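You operate a simulated robot arm through the tools that you are given. There is no shell and no other tool.

Carry out the task below with a simulated robot arm. There is one attempt and no reset: what you move stays moved.

## Task
Put things in order on the packing bench. At the end: the orange chip brush from the packing bench stands where the silver valve disc stood; the silver valve disc from the packing bench stands on top of the grey iron lap; the yellow chock from the packing bench stands where the orange chip brush stood; the blue oil dauber is in the green parts tray; whatever was shut is shut again. Leave all else as you found it, and nothing knocked over.

Only the result counts: the job must be done as asked and must still hold three seconds after the hand-in. Knocking over, shifting, dropping, spilling or breaking anything else fails it.

## Robot
A 6-joint arm with a two-finger gripper, fixed in place. Base frame: the origin is at the foot of the arm, x ahead of it, y to its left, z up; the work surface is at about z = 860. Units: mm, degrees, N and s.
With the tool pointing down near the work surface it reaches from about 140 to 680 mm from the base axis. Its first joint turns from -66.0 to 66.0 degrees. Payload 2.45 kg.
The tool frame sits at the grasp point between the pads (the TCP): z along the fingers, y along the line on which they close. The tips reach 30 mm beyond it. The gripper opens to 106 mm. The gripper's body begins 79 mm behind the TCP.
Orientation is told as [roll, pitch, yaw] about the base's x, y, z axes, in that order, counted from this pose: with the fingers straight down and closing along the base's y, the tool's x points along the base's -x, its y along +y and its z along -z.

## Interface
- The arm moves only by the tool drive_tool. Its arguments are lists of equal length, an entry for each row: "travel": the shift along the tool's x, y, z in mm, a list of three; "rotation": the turn, a rotation vector about the tool's x, y, z in degrees, a list of three; "grip": the opening, from 0 (shut) to 1 (fully open). In form: {"travel": [[tx, ty, tz], ...], "rotation": [[wx, wy, wz], ...], "grip": [grip, ...]}. A call has 1 to 20 rows; each row is the pose to reach, as a shift and turn from the pose commanded when the call began, along the tool's axes at that moment. Each row takes 0.2 s and may step no farther than 50 mm and 8.6 degrees from the row before; otherwise, or with a gripper value out of range, the whole call is refused. Where a pose cannot be reached the arm comes as near as it can. A force on the tool above 40 N (or 10 N above the force at the start of the call, whichever is more), or a blocked arm, ends the call early, and 0.2 s more pass. Each finger travels about 153 mm/s and halts on what it meets, pressing with about 42 N; the grip force reading is that of the motor and also rises with nothing between the fingers. The clock runs only during rows and for 0.2 s after the last one: add rows that repeat a pose to give the fingers time. The reply holds the time, the measured pose of the TCP, the force on the tool along the base axes, the opening and the grip force, in the units named above and with some noise, with the torque about the TCP (base axes, N m) and any sound that the robot's microphone picked up.
- Cameras (640 x 400 px; columns grow to the right, rows downward): "scene" is fixed at [58.5, 414.6, 1410.1]; the picture's right is [-0.73, -0.69, 0.00], its down [-0.36, 0.39, -0.85] and it looks along [0.58, -0.62, -0.53] (base axes); focal length 327 px, centre (320, 200). "wrist" rides on the gripper at [76, -2, -106] in the tool frame; the picture's right is [0.02, 1.00, 0.00], its down [-0.78, 0.02, -0.62] and it looks along [-0.62, 0.01, 0.78] (tool axes); focal length 247 px, centre (320, 200). There is no depth. A picture from a camera that has moved, and an enlarged one, comes with that camera's place and axes in the base frame and with its lens.
- get_image(camera): a new picture of that camera. The clock stands still meanwhile.
- close_up(camera, box): a new picture of the part [left, top, right, bottom] of that camera's present view, enlarged. The clock stands still meanwhile.
- finish_job(): hands the job in; it is judged then, once.

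Nothing tells you positions but the pictures and the camera data. Unless the task says otherwise, let go and move clear before handing in.

The tools are called after "Request:" by a JSON object that holds its "method" and its "body". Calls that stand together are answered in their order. drive_tool: Moves the arm, as the interface text tells. Its arguments: {"type":"object","properties":{"travel":{"type":"array"},"rotation":{"type":"array"},"grip":{"type":"array"}},"required":["travel","rotation","grip"]} The other tools are called the same way: get_image (camera) takes a picture; close_up (camera, box) takes an enlarged picture of a part of a camera's view; finish_job () hands the job in.

At the start:

```text
clock: 0.0
eef_pos: [434.0, -22.9, 1151.8]
tool_rot: [0.1, 0.0, 0.1]
ft_force: [-0.1, 0.0, 0.2]
wrist_torque: [0.02, 0.0, 0.02]
opening: 106.0
grasp_force: 0.0
```

scene: 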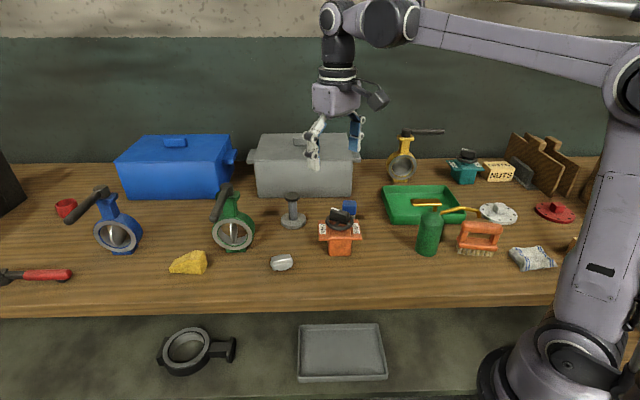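
wrist: 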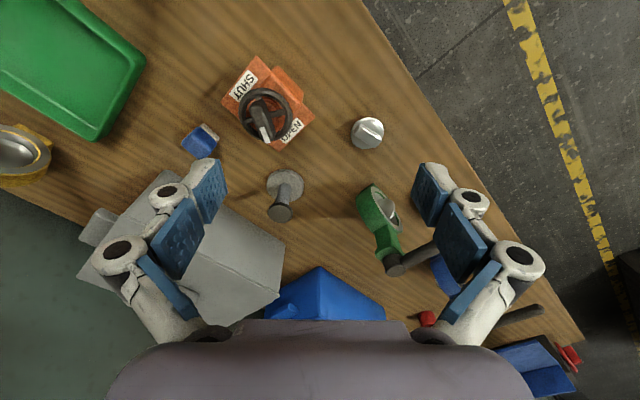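

I see a bench with two lidded boxes (blue and grey), valves, a green tray, an orange brush, a silver disc and other things. I will look closer at the parts of the scene before moving.

Request:
{"method": "close_up", "body": {"camera": "scene", "box": [360, 120, 600, 290]}}

Request:
{"method": "close_up", "body": {"camera": "scene", "box": [160, 120, 400, 290]}}

Request:
{"method": "close_up", "body": {"camera": "scene", "box": [0, 120, 240, 290]}}

Request:
{"method": "close_up", "body": {"camera": "scene", "box": [120, 280, 420, 400]}}

```text
2.35 times, centred on (480, 205) of scene
camera zoom: at [58.5, 414.6, 1410.1], right [-0.73, -0.69, 0.0], down [-0.36, 0.39, -0.85], along [0.58, -0.62, -0.53], focal length 770 px, centre (-56, 188)
```

zoom: 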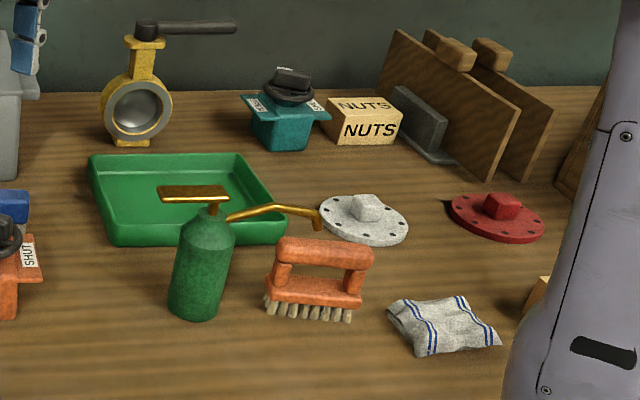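

```text
2.35 times, centred on (280, 205) of scene
camera zoom: at [58.5, 414.6, 1410.1], right [-0.73, -0.69, 0.0], down [-0.36, 0.39, -0.85], along [0.58, -0.62, -0.53], focal length 770 px, centre (414, 188)
```

zoom: 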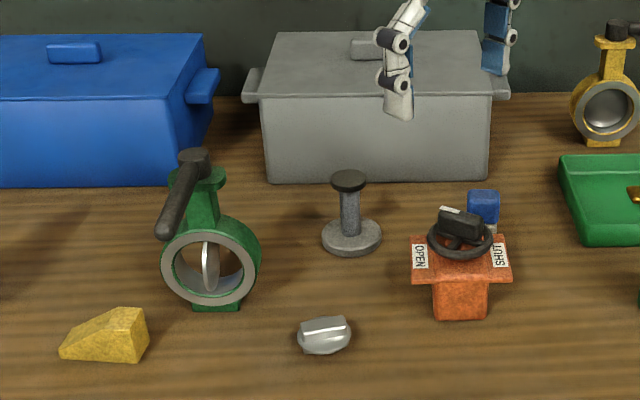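

```text
2.35 times, centred on (120, 205) of scene
camera zoom: at [58.5, 414.6, 1410.1], right [-0.73, -0.69, 0.0], down [-0.36, 0.39, -0.85], along [0.58, -0.62, -0.53], focal length 770 px, centre (791, 188)
```

zoom: 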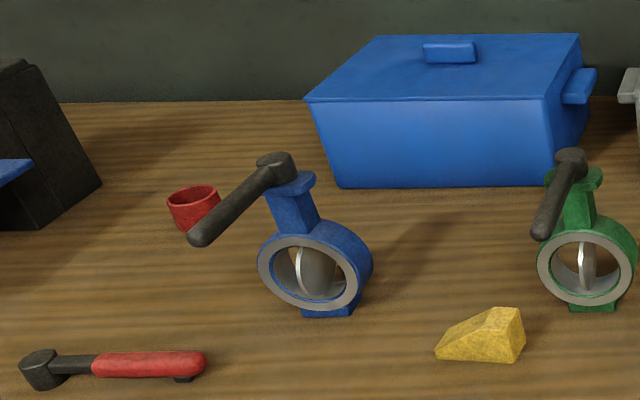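

```text
2.13 times, centred on (270, 340) of scene
camera zoom: at [58.5, 414.6, 1410.1], right [-0.73, -0.69, 0.0], down [-0.36, 0.39, -0.85], along [0.58, -0.62, -0.53], focal length 698 px, centre (427, -99)
```

zoom: 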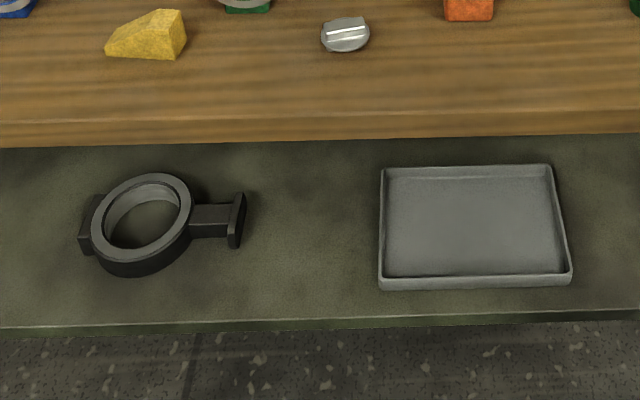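

The bench has several silver and grey items that could match the names, so I zoom in on each of them.

Request:
{"method": "close_up", "body": {"camera": "scene", "box": [255, 180, 375, 280]}}

Request:
{"method": "close_up", "body": {"camera": "scene", "box": [470, 180, 590, 280]}}

Request:
{"method": "close_up", "body": {"camera": "wrist", "box": [180, 50, 420, 220]}}

Request:
{"method": "close_up", "body": {"camera": "scene", "box": [440, 120, 600, 220]}}

```text
4.00 times, centred on (315, 230) of scene
camera zoom: at [58.5, 414.6, 1410.1], right [-0.73, -0.69, 0.0], down [-0.36, 0.39, -0.85], along [0.58, -0.62, -0.53], focal length 1309 px, centre (340, 80)
```

zoom: 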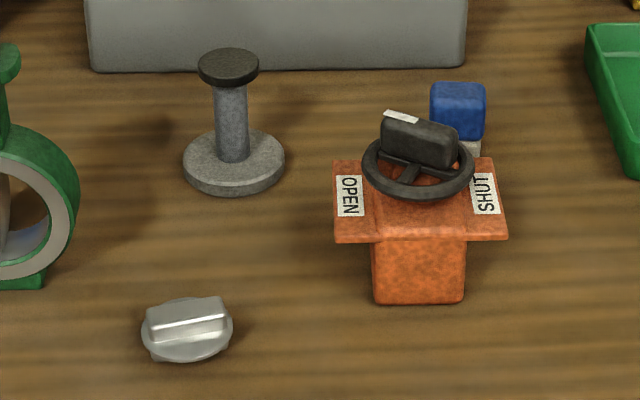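

```text
4.00 times, centred on (530, 230) of scene
camera zoom: at [58.5, 414.6, 1410.1], right [-0.73, -0.69, 0.0], down [-0.36, 0.39, -0.85], along [0.58, -0.62, -0.53], focal length 1309 px, centre (-520, 80)
```

zoom: 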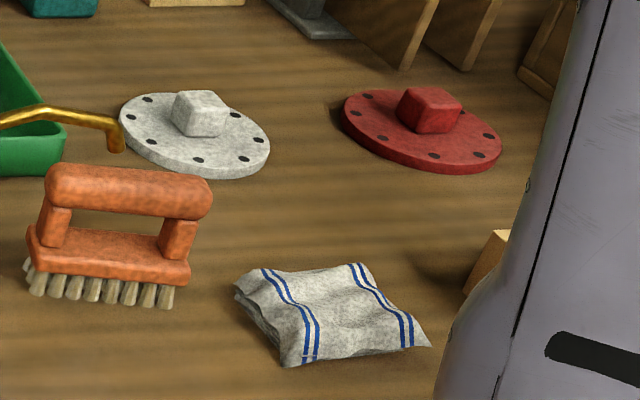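

```text
2.35 times, centred on (300, 135) of wrist
camera zoom: at [357.8, -24.3, 1258.5], right [-0.02, 1.0, 0.0], down [0.78, 0.02, 0.62], along [0.62, 0.02, -0.78], focal length 581 px, centre (367, 353)
```

zoom: 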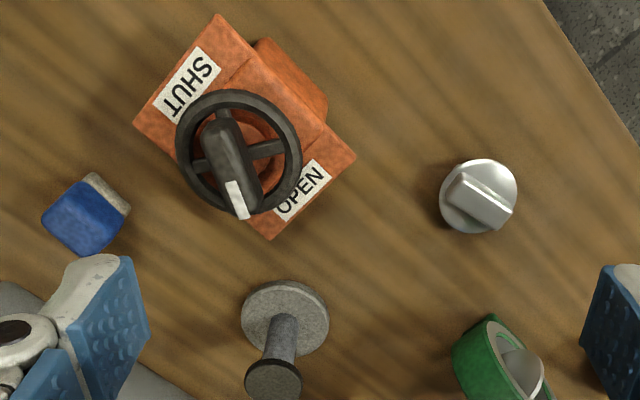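

```text
4.00 times, centred on (520, 170) of scene
camera zoom: at [58.5, 414.6, 1410.1], right [-0.73, -0.69, 0.0], down [-0.36, 0.39, -0.85], along [0.58, -0.62, -0.53], focal length 1309 px, centre (-480, 320)
```

zoom: 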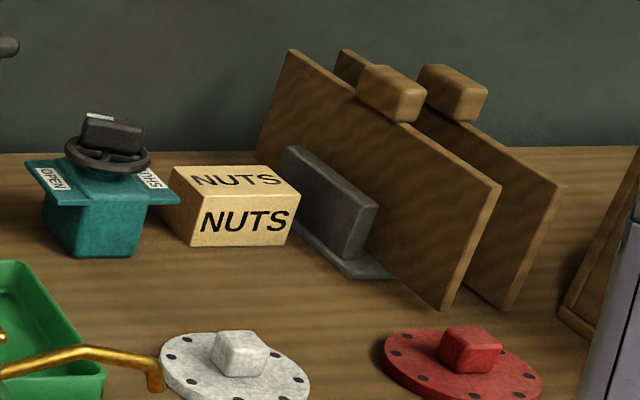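

I take the small ribbed silver disc at about (524, 54) as the valve disc, the post on a round base at about (636, -88) as the lap, and the blue block at about (528, -206) as the dauber. Next I swing the wrist camera toward the right side to check these and the brush and tray.

Request:
{"method": "drive_tool", "body": {"travel": [[22, -6, 0], [44, -12, 0], [66, -18, 0], [88, -24, 0], [110, -30, 0], [134, -37, 0]], "rotation": [[0, 0, 7.5], [0, 0, 15], [0, 0, 22.5], [0, 0, 30], [0, 0, 37.5], [0, 0, 45]], "grip": [1, 1, 1, 1, 1, 1]}}

```text
clock: 1.4
eef_pos: [301.1, -61.0, 1151.8]
tool_rot: [0.0, 0.0, -45.0]
ft_force: [-0.6, -0.2, 0.4]
wrist_torque: [0.0, -0.01, 0.02]
opening: 106.1
grasp_force: 0.0
```

The arm is now over about (301, -61), turned 45° to the right. I take pictures from both cameras.

Request:
{"method": "get_image", "body": {"camera": "wrist"}}

Request:
{"method": "get_image", "body": {"camera": "scene"}}

```text
taken
camera wrist: at [244.7, -7.3, 1258.4], right [0.69, 0.72, 0.0], down [0.56, -0.54, 0.62], along [0.45, -0.43, -0.78], focal length 247 px, centre (320, 200)
```

wrist: 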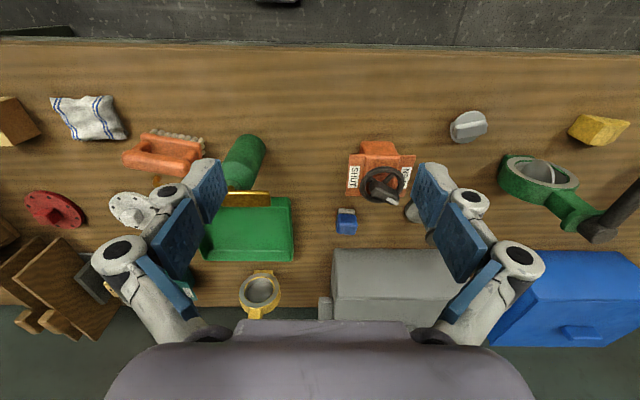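

```text
taken
```

scene: 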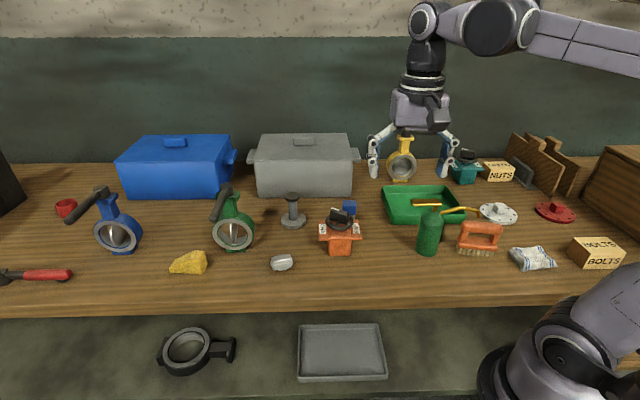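

The bench lies well in view now. I zoom in on the blue block, the brush, the tray and the silver disc.

Request:
{"method": "close_up", "body": {"camera": "wrist", "box": [300, 100, 500, 250]}}

Request:
{"method": "close_up", "body": {"camera": "wrist", "box": [100, 100, 300, 270]}}

Request:
{"method": "close_up", "body": {"camera": "scene", "box": [370, 160, 520, 270]}}

Request:
{"method": "close_up", "body": {"camera": "scene", "box": [480, 130, 640, 280]}}

```text
2.67 times, centred on (400, 175) of wrist
camera zoom: at [244.7, -7.3, 1258.4], right [0.69, 0.72, 0.0], down [0.56, -0.54, 0.62], along [0.45, -0.43, -0.78], focal length 659 px, centre (107, 267)
```

zoom: 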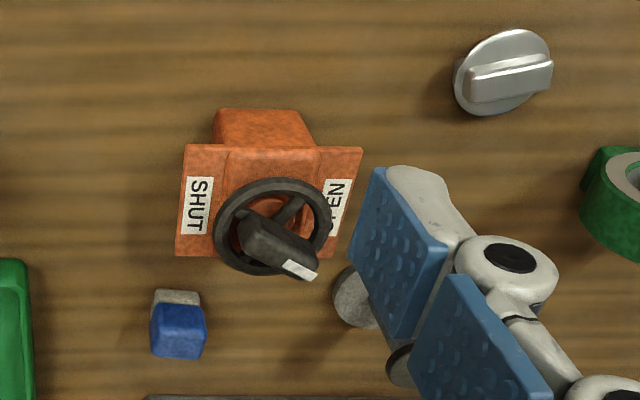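

```text
2.35 times, centred on (200, 185) of wrist
camera zoom: at [244.7, -7.3, 1258.4], right [0.69, 0.72, 0.0], down [0.56, -0.54, 0.62], along [0.45, -0.43, -0.78], focal length 581 px, centre (602, 235)
```

zoom: 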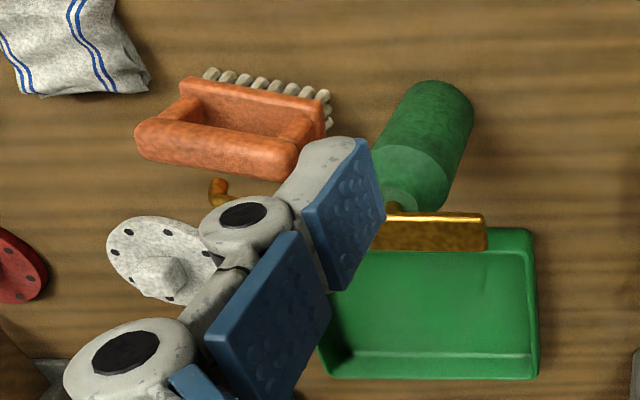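

```text
3.64 times, centred on (445, 215) of scene
camera zoom: at [58.5, 414.7, 1410.1], right [-0.73, -0.69, 0.0], down [-0.36, 0.39, -0.85], along [0.58, -0.62, -0.53], focal length 1190 px, centre (-134, 146)
```

zoom: 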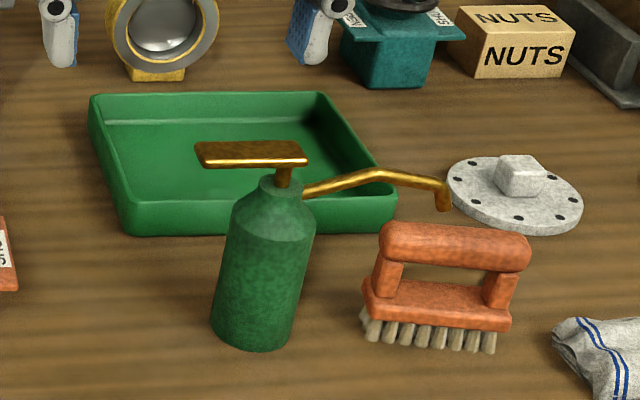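

```text
2.67 times, centred on (560, 205) of scene
camera zoom: at [58.5, 414.7, 1410.1], right [-0.73, -0.69, 0.0], down [-0.36, 0.39, -0.85], along [0.58, -0.62, -0.53], focal length 872 px, centre (-320, 187)
```

zoom: 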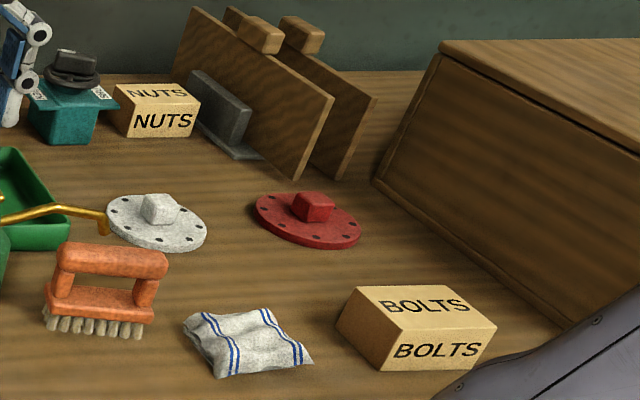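

The dauber is a blue block on a cream felt foot, and the tray is empty. Next I swing the camera to the left side to look at the chock, the blue valve and the dark box there.

Request:
{"method": "drive_tool", "body": {"travel": [[12, 12, 0], [25, 25, 0], [38, 38, 0], [50, 50, 0], [63, 63, 0], [76, 76, 0], [88, 88, 0], [101, 101, 0], [114, 114, 0]], "rotation": [[0, 0, -8.3], [0, 0, -16.6], [0, 0, -25], [0, 0, -33.3], [0, 0, -41.6], [0, 0, -50], [0, 0, -58.3], [0, 0, -66.6], [0, 0, -75]], "grip": [1, 1, 1, 1, 1, 1, 1, 1, 1]}}

Request:
{"method": "get_image", "body": {"camera": "wrist"}}

```text
clock: 3.4
eef_pos: [300.9, 102.1, 1153.6]
tool_rot: [0.0, -0.1, 30.3]
ft_force: [-0.2, 0.9, 0.1]
wrist_torque: [-0.01, 0.02, 0.0]
opening: 105.9
grasp_force: 0.0
```

```text
taken
camera wrist: at [234.9, 62.2, 1259.2], right [-0.52, 0.85, 0.0], down [0.67, 0.41, 0.62], along [0.53, 0.33, -0.78], focal length 247 px, centre (320, 200)
```

wrist: 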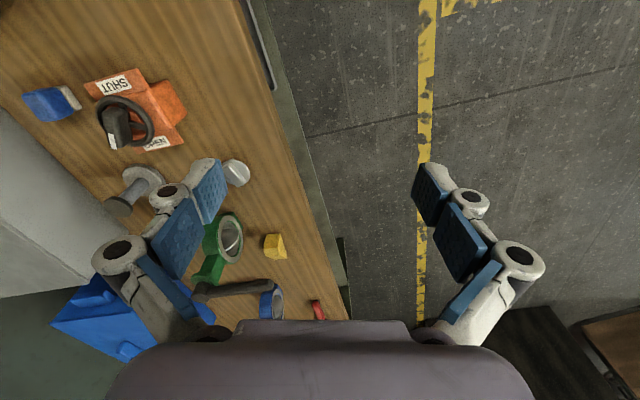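

Nothing else matching the names shows on the left. Now I lower the camera over the silver disc to locate it exactly.

Request:
{"method": "drive_tool", "body": {"travel": [[-14, -19, 30], [-29, -39, 61], [-43, -58, 92], [-58, -78, 122], [-72, -97, 153]], "rotation": [[0, 0, 6], [0, 0, 12], [0, 0, 18], [0, 0, 24], [0, 0, 30]], "grip": [1, 1, 1, 1, 1]}}

Request:
{"method": "get_image", "body": {"camera": "wrist"}}

Request:
{"method": "get_image", "body": {"camera": "scene"}}

```text
clock: 4.6
eef_pos: [412.1, 54.1, 999.2]
tool_rot: [0.1, 0.0, 0.0]
ft_force: [1.1, 0.5, -0.3]
wrist_torque: [0.0, 0.04, -0.04]
opening: 105.7
grasp_force: 0.0
```

```text
taken
camera wrist: at [335.2, 52.1, 1104.8], right [-0.02, 1.0, 0.0], down [0.78, 0.02, 0.62], along [0.62, 0.01, -0.78], focal length 247 px, centre (320, 200)
```

wrist: 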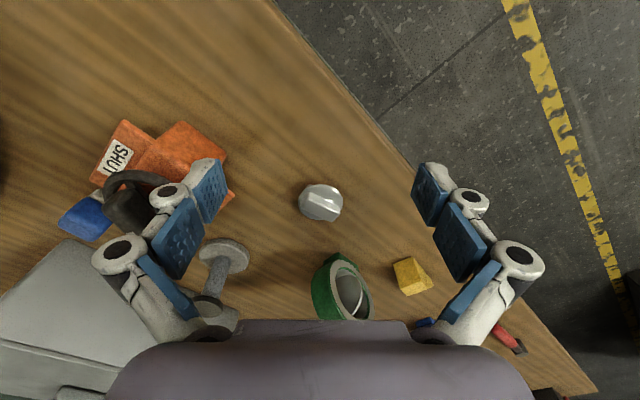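

```text
taken
```

scene: 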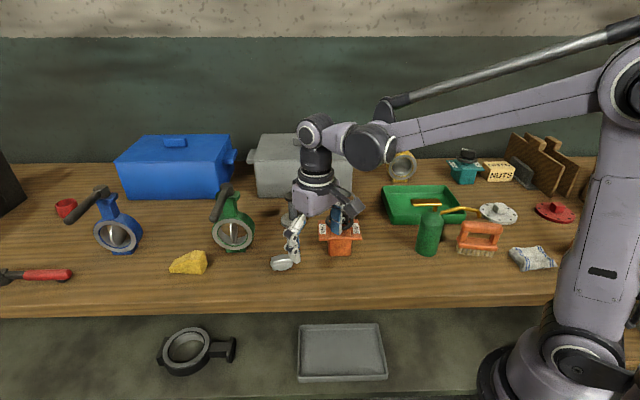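

Request:
{"method": "close_up", "body": {"camera": "wrist", "box": [280, 165, 370, 235]}}

Request:
{"method": "close_up", "body": {"camera": "wrist", "box": [360, 230, 460, 310]}}

Request:
{"method": "close_up", "body": {"camera": "wrist", "box": [170, 210, 290, 310]}}

```text
5.71 times, centred on (325, 200) of wrist
camera zoom: at [335.2, 52.1, 1104.8], right [-0.02, 1.0, 0.0], down [0.78, 0.02, 0.62], along [0.62, 0.01, -0.78], focal length 1411 px, centre (291, 200)
```

zoom: 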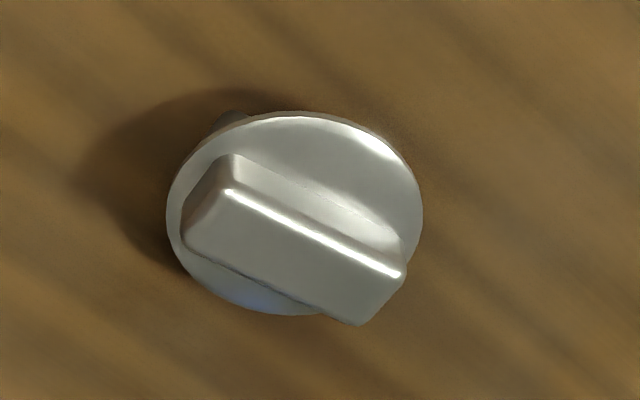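

```text
5.00 times, centred on (410, 270) of wrist
camera zoom: at [335.2, 52.1, 1104.8], right [-0.02, 1.0, 0.0], down [0.78, 0.02, 0.62], along [0.62, 0.01, -0.78], focal length 1235 px, centre (-130, -150)
```

zoom: 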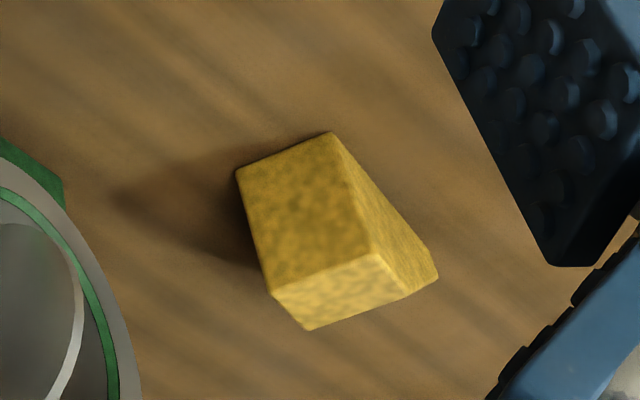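

```text
4.00 times, centred on (230, 260) of wrist
camera zoom: at [335.2, 52.1, 1104.8], right [-0.02, 1.0, 0.0], down [0.78, 0.02, 0.62], along [0.62, 0.01, -0.78], focal length 988 px, centre (680, -40)
```

zoom: 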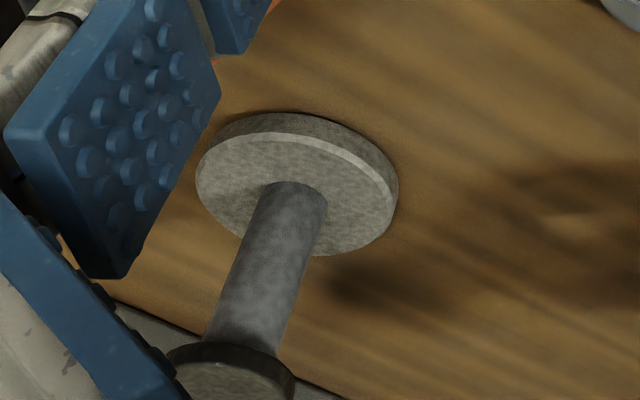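

The disc centre is near (519, 55), its rib about 18 mm wide, running about 58° from the x axis, with its top near z = 890. I move above it and turn the tool so that the fingers close across the rib.

Request:
{"method": "drive_tool", "body": {"travel": [[-15, 0, 0], [-30, 0, 0], [-45, 0, 0], [-60, 1, 0], [-76, 1, 0], [-91, 1, 0], [-107, 1.5, 0], [-107, 1.5, 0]], "rotation": [[0, 0, -8.33], [0, 0, -16.66], [0, 0, -25], [0, 0, -33.3], [0, 0, -41.65], [0, 0, -50], [0, 0, -58.3], [0, 0, -58.3]], "grip": [1, 1, 1, 1, 1, 1, 1, 1]}}

Request:
{"method": "get_image", "body": {"camera": "wrist"}}

Request:
{"method": "get_image", "body": {"camera": "scene"}}

```text
clock: 6.4
eef_pos: [518.9, 56.2, 998.4]
tool_rot: [-0.1, -0.2, 58.5]
ft_force: [0.3, -0.6, -0.8]
wrist_torque: [-0.01, -0.01, -0.01]
opening: 105.9
grasp_force: 0.0
```

```text
taken
camera wrist: at [480.3, -10.3, 1105.9], right [-0.86, 0.5, 0.0], down [0.39, 0.68, 0.62], along [0.31, 0.54, -0.78], focal length 247 px, centre (320, 200)
```

wrist: 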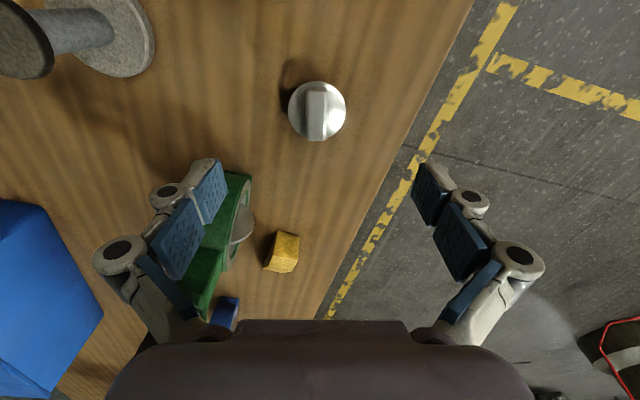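

```text
taken
```

scene: 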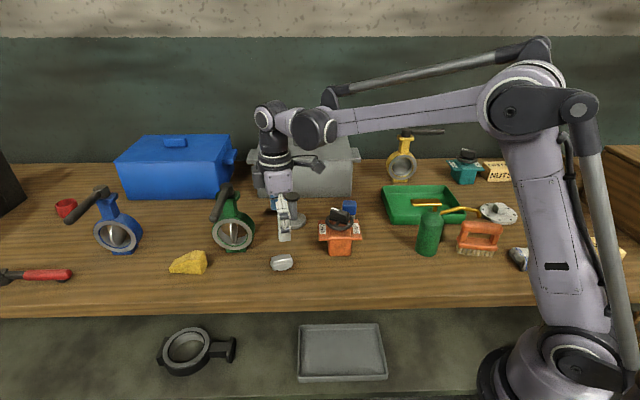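

Request:
{"method": "close_up", "body": {"camera": "wrist", "box": [270, 70, 370, 150]}}

Request:
{"method": "close_up", "body": {"camera": "scene", "box": [250, 240, 320, 285]}}

Request:
{"method": "close_up", "body": {"camera": "wrist", "box": [240, 210, 320, 290]}}

```text
5.00 times, centred on (320, 110) of wrist
camera zoom: at [480.3, -10.3, 1105.9], right [-0.86, 0.5, 0.0], down [0.39, 0.68, 0.62], along [0.31, 0.54, -0.78], focal length 1235 px, centre (320, 650)
```

zoom: 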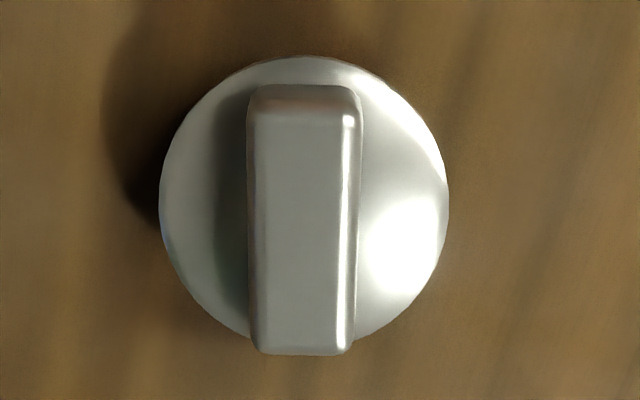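

```text
8.89 times, centred on (285, 262) of scene
camera zoom: at [58.5, 414.6, 1410.1], right [-0.73, -0.69, 0.0], down [-0.36, 0.39, -0.85], along [0.58, -0.62, -0.53], focal length 2908 px, centre (631, -356)
```

zoom: 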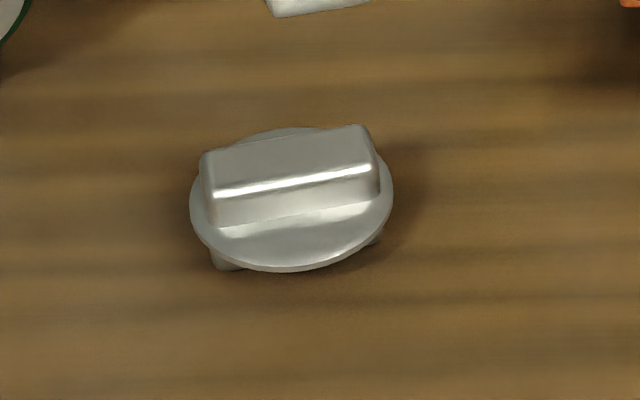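

```text
5.00 times, centred on (280, 250) of wrist
camera zoom: at [480.3, -10.3, 1105.9], right [-0.86, 0.5, 0.0], down [0.39, 0.68, 0.62], along [0.31, 0.54, -0.78], focal length 1235 px, centre (520, -50)
```

zoom: 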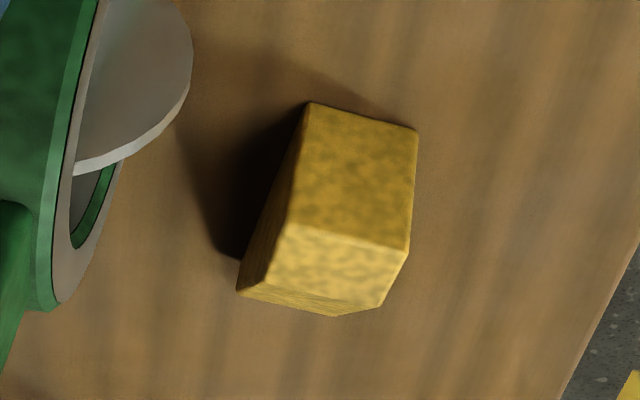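

The disc is a plate with a rib above and below. The fingers line up with the rib but sit about 3 mm off centre, so I correct that and come down to just above the plate.

Request:
{"method": "drive_tool", "body": {"travel": [[0, -3.4, 20], [0, -3.4, 40], [0, -3.4, 55], [0, -3.4, 68], [0, -3.4, 68]], "rotation": [[0, 0, 0], [0, 0, 0], [0, 0, 0], [0, 0, 0], [0, 0, 0]], "grip": [1, 0.8, 0.6, 0.5, 0.5]}}

Request:
{"method": "get_image", "body": {"camera": "wrist"}}

Request:
{"method": "close_up", "body": {"camera": "scene", "box": [240, 190, 340, 285]}}

```text
clock: 7.6
eef_pos: [520.7, 53.7, 932.5]
tool_rot: [-0.1, 0.0, 58.5]
ft_force: [0.2, 0.0, -1.3]
wrist_torque: [0.01, -0.02, -0.02]
opening: 53.2
grasp_force: 0.1
```

```text
taken
camera wrist: at [482.3, -12.1, 1038.1], right [-0.86, 0.51, 0.0], down [0.4, 0.68, 0.62], along [0.32, 0.54, -0.78], focal length 247 px, centre (320, 200)
```

wrist: 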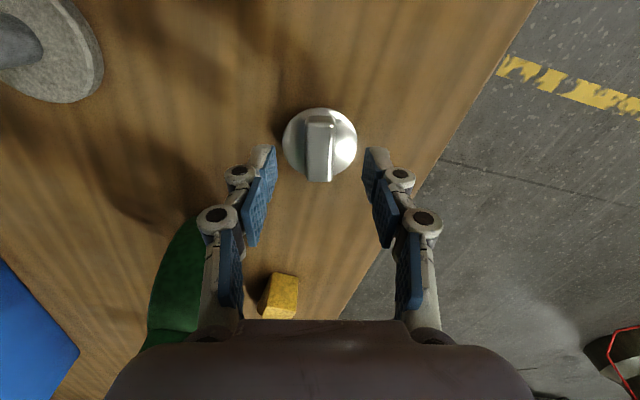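

```text
4.21 times, centred on (290, 238) of scene
camera zoom: at [58.5, 414.6, 1410.1], right [-0.73, -0.69, 0.0], down [-0.36, 0.39, -0.85], along [0.58, -0.62, -0.53], focal length 1378 px, centre (446, 42)
```

zoom: 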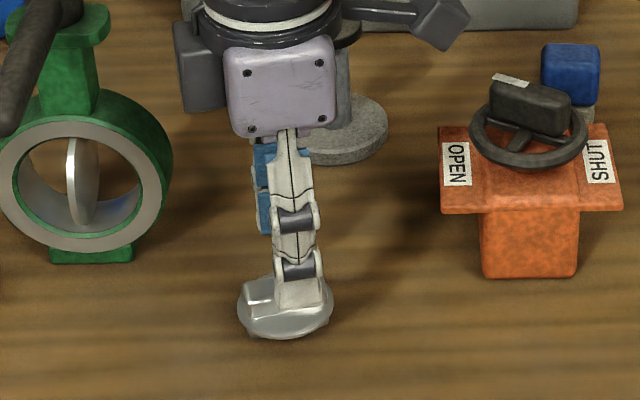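

The fingers straddle the rib evenly. I descend the last part in small steps.

Request:
{"method": "drive_tool", "body": {"travel": [[0, 0, 6], [0, 0, 12], [0, 0, 16], [0, 0, 19], [0, 0, 21], [0, 0, 21]], "rotation": [[0, 0, 0], [0, 0, 0], [0, 0, 0], [0, 0, 0], [0, 0, 0], [0, 0, 0]], "grip": [0.45, 0.45, 0.45, 0.45, 0.45, 0.45]}}

Request:
{"method": "close_up", "body": {"camera": "scene", "box": [240, 210, 340, 285]}}

Request:
{"method": "close_up", "body": {"camera": "wrist", "box": [260, 120, 380, 200]}}

```text
clock: 9.0
eef_pos: [521.3, 53.7, 910.3]
tool_rot: [0.0, -0.1, 58.5]
ft_force: [0.4, 0.7, -0.2]
wrist_torque: [0.02, 0.02, 0.0]
opening: 47.6
grasp_force: 0.1
```

```text
5.33 times, centred on (290, 248) of scene
camera zoom: at [58.5, 414.7, 1410.1], right [-0.73, -0.69, 0.0], down [-0.36, 0.39, -0.85], along [0.58, -0.62, -0.53], focal length 1745 px, centre (480, -53)
```

zoom: 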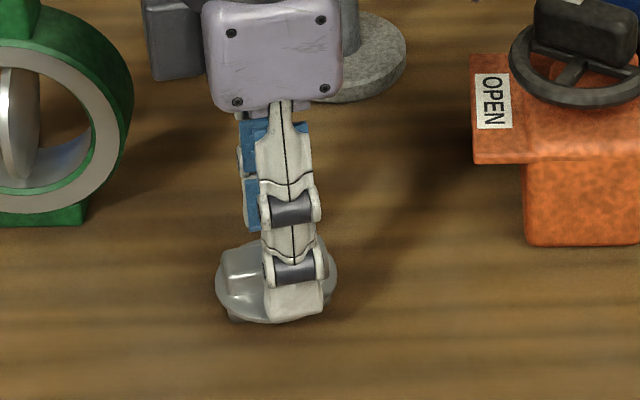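

```text
5.00 times, centred on (320, 160) of wrist
camera zoom: at [482.7, -12.1, 1016.8], right [-0.86, 0.51, 0.0], down [0.39, 0.68, 0.62], along [0.32, 0.54, -0.78], focal length 1235 px, centre (320, 400)
```

zoom: 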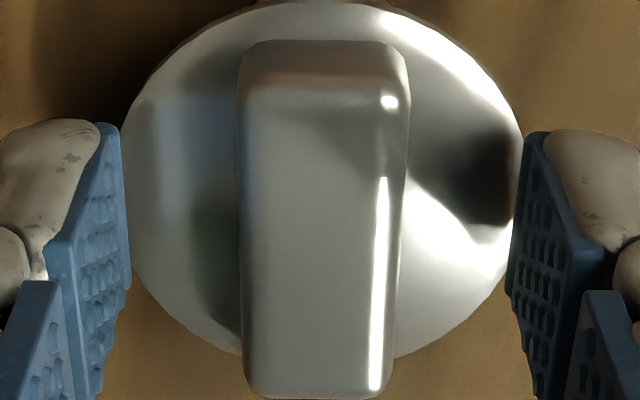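

The fingers are centred about the rib with the tips just above the plate. I lower 1 mm more and close.

Request:
{"method": "drive_tool", "body": {"travel": [[0, 0, 1], [0, 0, 1], [0, 0, 1], [0, 0, 1], [0, 0, 1], [0, 0, 1]], "rotation": [[0, 0, 0], [0, 0, 0], [0, 0, 0], [0, 0, 0], [0, 0, 0], [0, 0, 0]], "grip": [0.45, 0.3, 0.2, 0.1, 0.05, 0.05]}}

Request:
{"method": "close_up", "body": {"camera": "wrist", "box": [260, 120, 380, 200]}}

```text
clock: 10.4
eef_pos: [522.6, 54.1, 910.2]
tool_rot: [-0.1, -0.2, 58.4]
ft_force: [-0.4, 0.3, 0.1]
wrist_torque: [0.04, 0.01, -0.02]
opening: 19.4
grasp_force: 41.7
```

```text
5.00 times, centred on (320, 160) of wrist
camera zoom: at [482.7, -12.2, 1015.6], right [-0.86, 0.51, 0.0], down [0.4, 0.68, 0.62], along [0.32, 0.54, -0.78], focal length 1235 px, centre (320, 400)
```

zoom: 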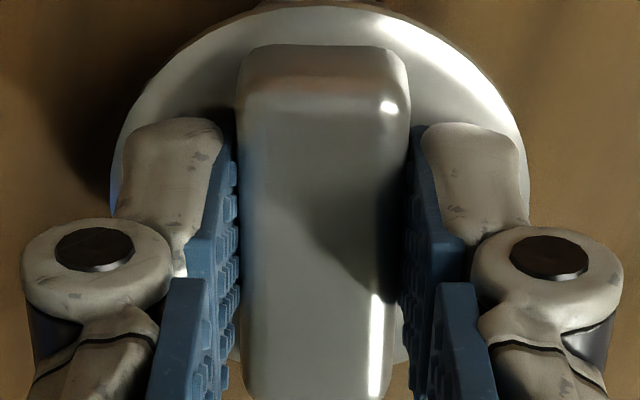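

The rib is held firmly at 19 mm opening, and the disc centre is at about (522, 54). I lift it straight up and look at the lap from nearer.

Request:
{"method": "drive_tool", "body": {"travel": [[0, 0, -10], [0, 0, -30], [0, 0, -70], [0, 0, -110], [0, 0, -150], [9, -20, -150], [17, -40, -150], [26, -61, -150], [26, -61, -150]], "rotation": [[0, 0, 0], [0, 0, 0], [0, 0, 0], [0, 0, 0], [0, 0, 0], [0, 0, 8], [0, 0, 16], [0, 0, 24], [0, 0, 28.3]], "grip": [0.05, 0.05, 0.05, 0.05, 0.05, 0.05, 0.05, 0.05, 0.05]}}

Request:
{"method": "get_image", "body": {"camera": "wrist"}}

Request:
{"method": "get_image", "body": {"camera": "scene"}}

```text
clock: 12.4
eef_pos: [558.7, -0.9, 1059.1]
tool_rot: [0.0, -0.2, 30.0]
ft_force: [-0.1, 0.1, -2.4]
wrist_torque: [-0.01, -0.01, -0.02]
opening: 19.1
grasp_force: 42.2
```

```text
taken
camera wrist: at [494.1, -40.2, 1165.5], right [-0.52, 0.86, 0.0], down [0.67, 0.4, 0.62], along [0.53, 0.32, -0.78], focal length 247 px, centre (320, 200)
```

wrist: 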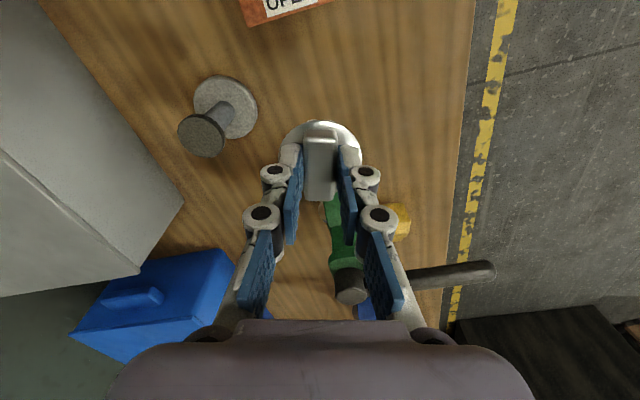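

```text
taken
```

scene: 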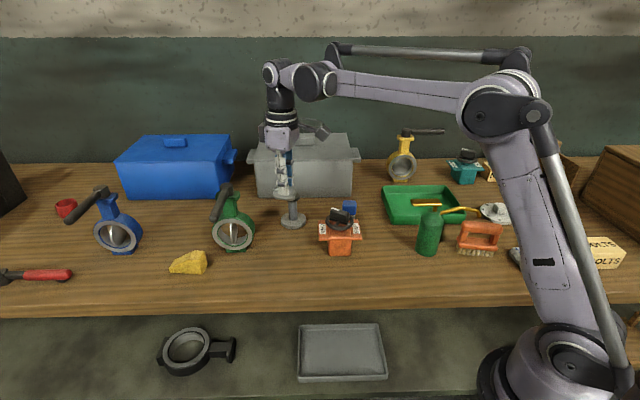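

Request:
{"method": "close_up", "body": {"camera": "wrist", "box": [160, 60, 280, 170]}}

Request:
{"method": "close_up", "body": {"camera": "scene", "box": [250, 140, 350, 240]}}

```text
3.64 times, centred on (220, 115) of wrist
camera zoom: at [494.1, -40.2, 1165.5], right [-0.52, 0.86, 0.0], down [0.67, 0.4, 0.62], along [0.53, 0.32, -0.78], focal length 898 px, centre (684, 509)
```

zoom: 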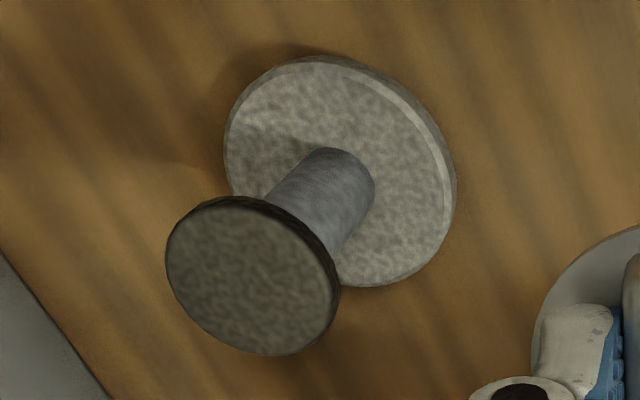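

```text
4.00 times, centred on (300, 190) of scene
camera zoom: at [58.6, 414.6, 1410.1], right [-0.73, -0.69, 0.0], down [-0.36, 0.39, -0.85], along [0.58, -0.62, -0.53], focal length 1309 px, centre (400, 240)
```

zoom: 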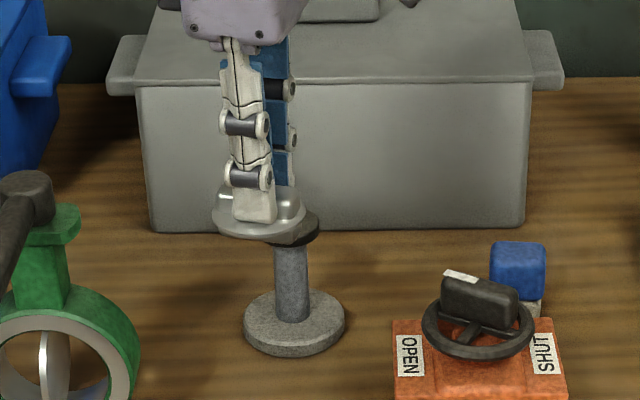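

The lap's knob axis is at about (633, -85.5) with its top near z = 950. I move the disc over it at a safe height and check.

Request:
{"method": "drive_tool", "body": {"travel": [[-5, -27, 0], [-11, -55, 0], [-16, -83, 0], [-21.9, -110.5, 0], [-21.9, -110.5, 0], [-21.9, -110.5, 0]], "rotation": [[0, 0, 0], [0, 0, 0], [0, 0, 0], [0, 0, 0], [0, 0, 0], [0, 0, 0]], "grip": [0.05, 0.05, 0.05, 0.05, 0.05, 0.05]}}

Request:
{"method": "close_up", "body": {"camera": "wrist", "box": [240, 80, 400, 200]}}

Request:
{"method": "close_up", "body": {"camera": "scene", "box": [250, 140, 350, 240]}}

```text
clock: 13.8
eef_pos: [633.7, -86.0, 1060.4]
tool_rot: [-0.1, -0.1, 30.1]
ft_force: [-0.3, -0.3, -1.4]
wrist_torque: [0.01, 0.05, 0.01]
opening: 19.3
grasp_force: 42.4
```

```text
3.33 times, centred on (320, 140) of wrist
camera zoom: at [568.2, -125.5, 1166.3], right [-0.52, 0.85, 0.0], down [0.67, 0.41, 0.62], along [0.53, 0.32, -0.78], focal length 823 px, centre (320, 400)
```

zoom: 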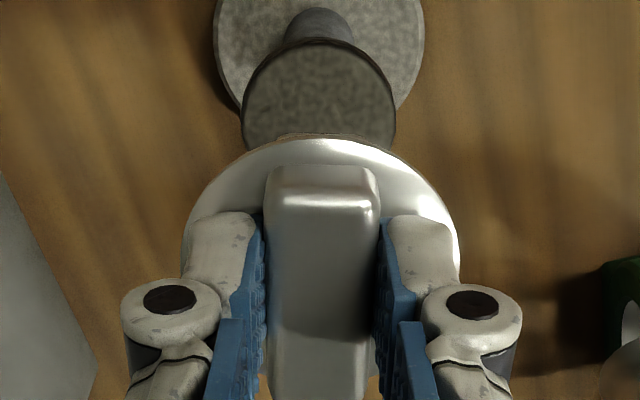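

```text
4.00 times, centred on (300, 190) of scene
camera zoom: at [58.6, 414.6, 1410.1], right [-0.73, -0.69, 0.0], down [-0.36, 0.39, -0.85], along [0.58, -0.62, -0.53], focal length 1309 px, centre (400, 240)
```

zoom: 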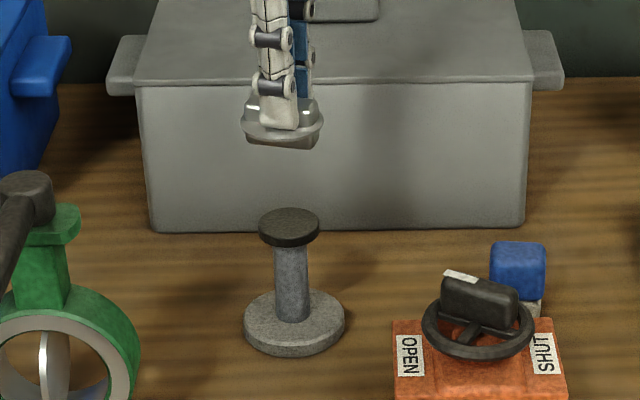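

The disc is nearly over the knob. I zoom tighter to check the alignment and the knob height.

Request:
{"method": "close_up", "body": {"camera": "wrist", "box": [285, 75, 355, 130]}}

Request:
{"method": "close_up", "body": {"camera": "scene", "box": [270, 150, 315, 235]}}

```text
7.27 times, centred on (320, 102) of wrist
camera zoom: at [568.2, -125.5, 1166.3], right [-0.52, 0.85, 0.0], down [0.67, 0.41, 0.62], along [0.53, 0.32, -0.78], focal length 1796 px, centre (320, 909)
```

zoom: 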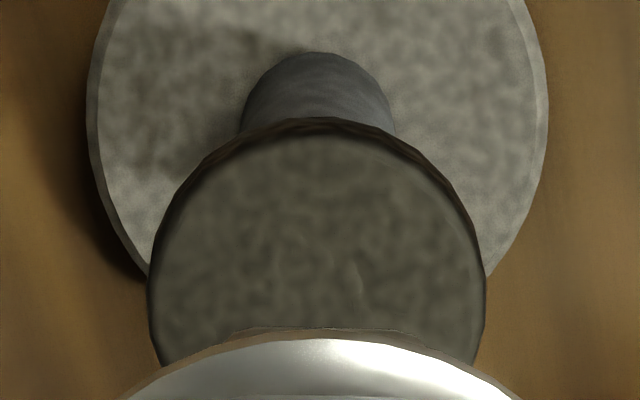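

```text
4.71 times, centred on (292, 192) of scene
camera zoom: at [58.6, 414.6, 1410.1], right [-0.73, -0.69, 0.0], down [-0.36, 0.39, -0.85], along [0.58, -0.62, -0.53], focal length 1540 px, centre (449, 235)
```

zoom: 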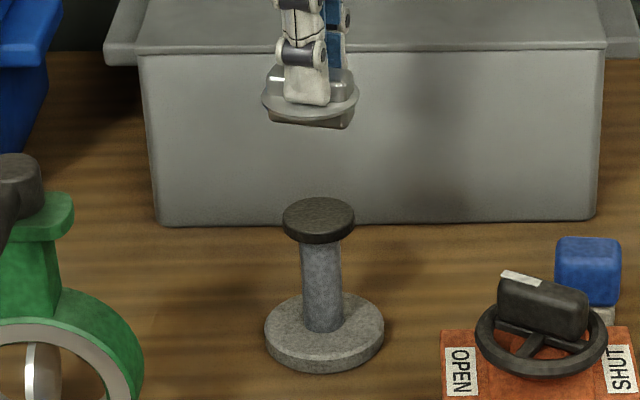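

The alignment of disc and knob is good to about 1.5 mm. I make that small correction and lower toward the knob.

Request:
{"method": "drive_tool", "body": {"travel": [[1.2, -0.8, 15], [1.2, -0.8, 30], [1.2, -0.8, 42], [1.2, -0.8, 50], [1.2, -0.8, 54], [1.2, -0.8, 54]], "rotation": [[0, 0, 0], [0, 0, 0], [0, 0, 0], [0, 0, 0], [0, 0, 0], [0, 0, 0]], "grip": [0.05, 0.05, 0.05, 0.05, 0.05, 0.05]}}

Request:
{"method": "close_up", "body": {"camera": "scene", "box": [265, 160, 320, 235]}}

Request:
{"method": "close_up", "body": {"camera": "wrist", "box": [270, 80, 370, 170]}}

```text
clock: 15.2
eef_pos: [632.7, -87.0, 1005.6]
tool_rot: [0.1, -0.1, 30.1]
ft_force: [0.3, -1.1, -2.4]
wrist_torque: [0.01, 0.02, 0.01]
opening: 19.1
grasp_force: 41.7
```

```text
5.33 times, centred on (292, 198) of scene
camera zoom: at [58.5, 414.6, 1410.1], right [-0.73, -0.69, 0.0], down [-0.36, 0.39, -0.85], along [0.58, -0.62, -0.53], focal length 1745 px, centre (467, 213)
```

zoom: 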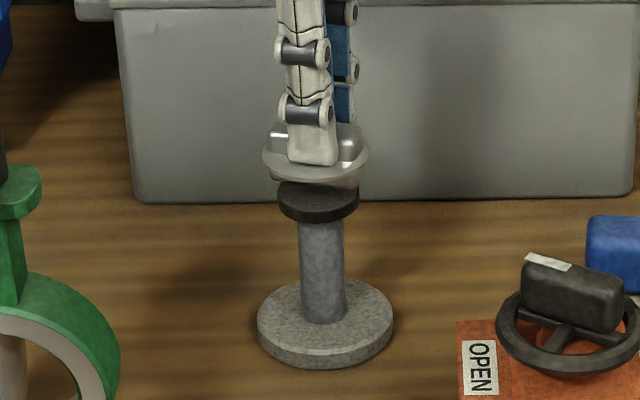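

```text
4.44 times, centred on (320, 125) of wrist
camera zoom: at [567.8, -126.4, 1111.5], right [-0.52, 0.85, 0.0], down [0.67, 0.41, 0.62], along [0.53, 0.32, -0.78], focal length 1098 px, centre (320, 533)
```

zoom: 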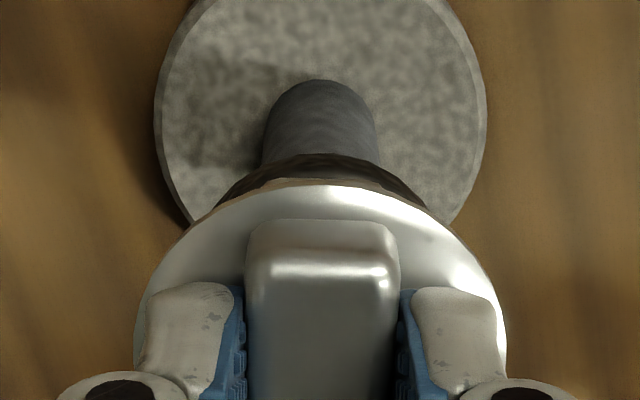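

The disc is just above the knob and centred. I lower in small steps, watching the force.

Request:
{"method": "drive_tool", "body": {"travel": [[0, 0, 1], [0, 0, 2], [0, 0, 3]], "rotation": [[0, 0, 0], [0, 0, 0], [0, 0, 0]], "grip": [0.05, 0.05, 0.05]}}

```text
clock: 16.0
eef_pos: [633.2, -86.1, 1001.4]
tool_rot: [0.0, -0.2, 30.2]
ft_force: [-0.1, -0.2, -2.4]
wrist_torque: [-0.03, 0.0, 0.02]
opening: 19.0
grasp_force: 42.3
```

No contact yet. I continue down by small steps.

Request:
{"method": "drive_tool", "body": {"travel": [[0, 0, 1], [0, 0, 2]], "rotation": [[0, 0, 0], [0, 0, 0]], "grip": [0.05, 0.05]}}

Request:
{"method": "close_up", "body": {"camera": "scene", "box": [270, 175, 315, 225]}}

```text
clock: 16.6
eef_pos: [634.0, -87.2, 1001.1]
tool_rot: [0.1, 0.0, 30.1]
ft_force: [0.6, 0.6, -2.7]
wrist_torque: [0.01, 0.03, 0.01]
opening: 19.2
grasp_force: 42.1
```

```text
8.00 times, centred on (292, 200) of scene
camera zoom: at [58.5, 414.6, 1410.1], right [-0.73, -0.69, 0.0], down [-0.36, 0.39, -0.85], along [0.58, -0.62, -0.53], focal length 2618 px, centre (540, 200)
```

zoom: 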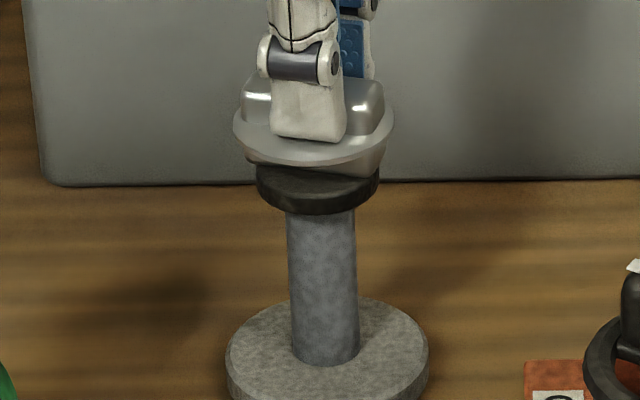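

Still no contact force and a small gap seems to remain. I go on down 2 mm.

Request:
{"method": "drive_tool", "body": {"travel": [[0, 0, 0.7], [0, 0, 1.4], [0, 0, 2]], "rotation": [[0, 0, 0], [0, 0, 0], [0, 0, 0]], "grip": [0.05, 0.05, 0.05]}}

```text
clock: 17.4
eef_pos: [633.1, -86.3, 1000.2]
tool_rot: [0.0, -0.2, 30.0]
ft_force: [1.7, 0.8, 7.2]
wrist_torque: [-0.04, -0.03, -0.01]
opening: 19.6
grasp_force: 42.2
```

The force rose to +7 N, so the disc rests on the knob. I open the fingers a little and check.

Request:
{"method": "drive_tool", "body": {"travel": [[0, 0, -0.5], [0, 0, -0.5], [0, 0, -0.5], [0, 0, -0.5]], "rotation": [[0, 0, 0], [0, 0, 0], [0, 0, 0], [0, 0, 0]], "grip": [0.2, 0.3, 0.4, 0.45]}}

Request:
{"method": "close_up", "body": {"camera": "scene", "box": [270, 175, 315, 225]}}

Request:
{"method": "close_up", "body": {"camera": "wrist", "box": [250, 90, 390, 200]}}

```text
clock: 18.4
eef_pos: [633.9, -86.5, 998.8]
tool_rot: [0.0, -0.2, 30.1]
ft_force: [-0.2, 0.1, -0.4]
wrist_torque: [0.01, -0.04, 0.01]
opening: 48.0
grasp_force: 0.0
```

```text
8.00 times, centred on (292, 200) of scene
camera zoom: at [58.5, 414.6, 1410.1], right [-0.73, -0.69, 0.0], down [-0.36, 0.39, -0.85], along [0.58, -0.62, -0.53], focal length 2618 px, centre (540, 200)
```

zoom: 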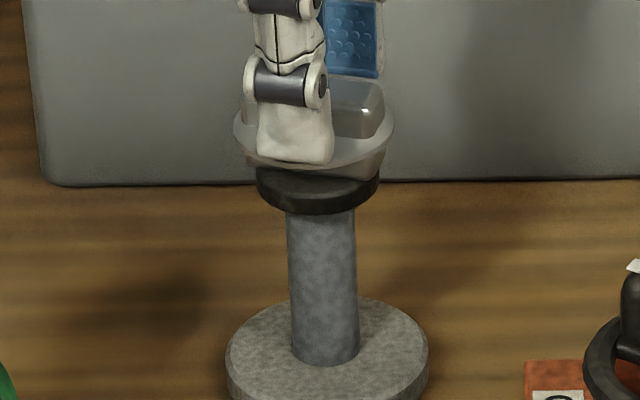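

```text
3.64 times, centred on (320, 145) of wrist
camera zoom: at [567.8, -126.1, 1105.3], right [-0.52, 0.85, 0.0], down [0.67, 0.41, 0.62], along [0.53, 0.32, -0.78], focal length 898 px, centre (320, 400)
```

zoom: 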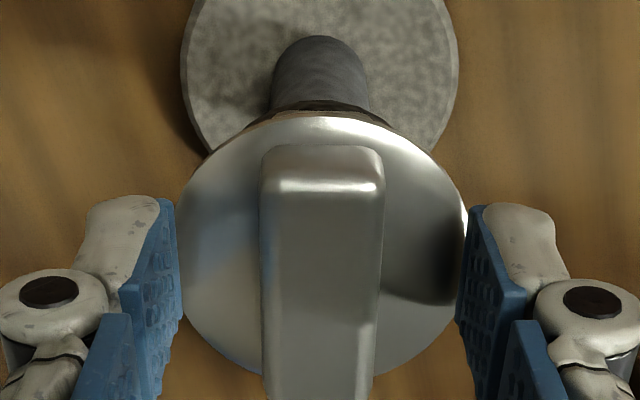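

The disc stands on the lap by itself. I rise straight up clear of it.

Request:
{"method": "drive_tool", "body": {"travel": [[0, 0, -10], [0, 0, -30], [0, 0, -60], [0, 0, -90]], "rotation": [[0, 0, 0], [0, 0, 0], [0, 0, 0], [0, 0, 0]], "grip": [0.5, 0.5, 0.5, 0.5]}}

Request:
{"method": "close_up", "body": {"camera": "scene", "box": [260, 165, 325, 235]}}

Request:
{"method": "get_image", "body": {"camera": "wrist"}}

```text
clock: 19.4
eef_pos: [629.4, -86.2, 1087.6]
tool_rot: [0.1, -0.1, 30.1]
ft_force: [-1.0, -1.6, 0.2]
wrist_torque: [-0.04, -0.03, 0.02]
opening: 53.1
grasp_force: 0.0
out of reach, approached as far as the arm can: row 4
```

```text
5.71 times, centred on (292, 200) of scene
camera zoom: at [58.5, 414.7, 1410.1], right [-0.73, -0.69, 0.0], down [-0.36, 0.39, -0.85], along [0.58, -0.62, -0.53], focal length 1870 px, centre (477, 200)
```

zoom: 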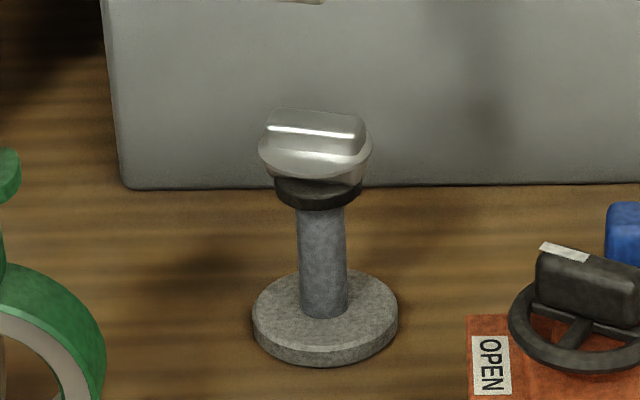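

```text
taken
camera wrist: at [563.2, -126.1, 1192.6], right [-0.52, 0.85, 0.0], down [0.67, 0.41, 0.62], along [0.53, 0.32, -0.78], focal length 247 px, centre (320, 200)
```

wrist: 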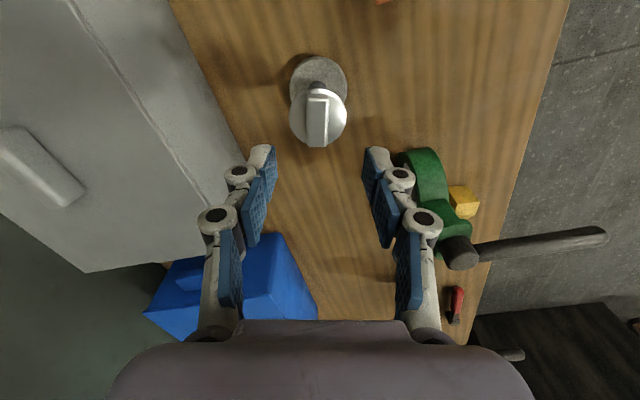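

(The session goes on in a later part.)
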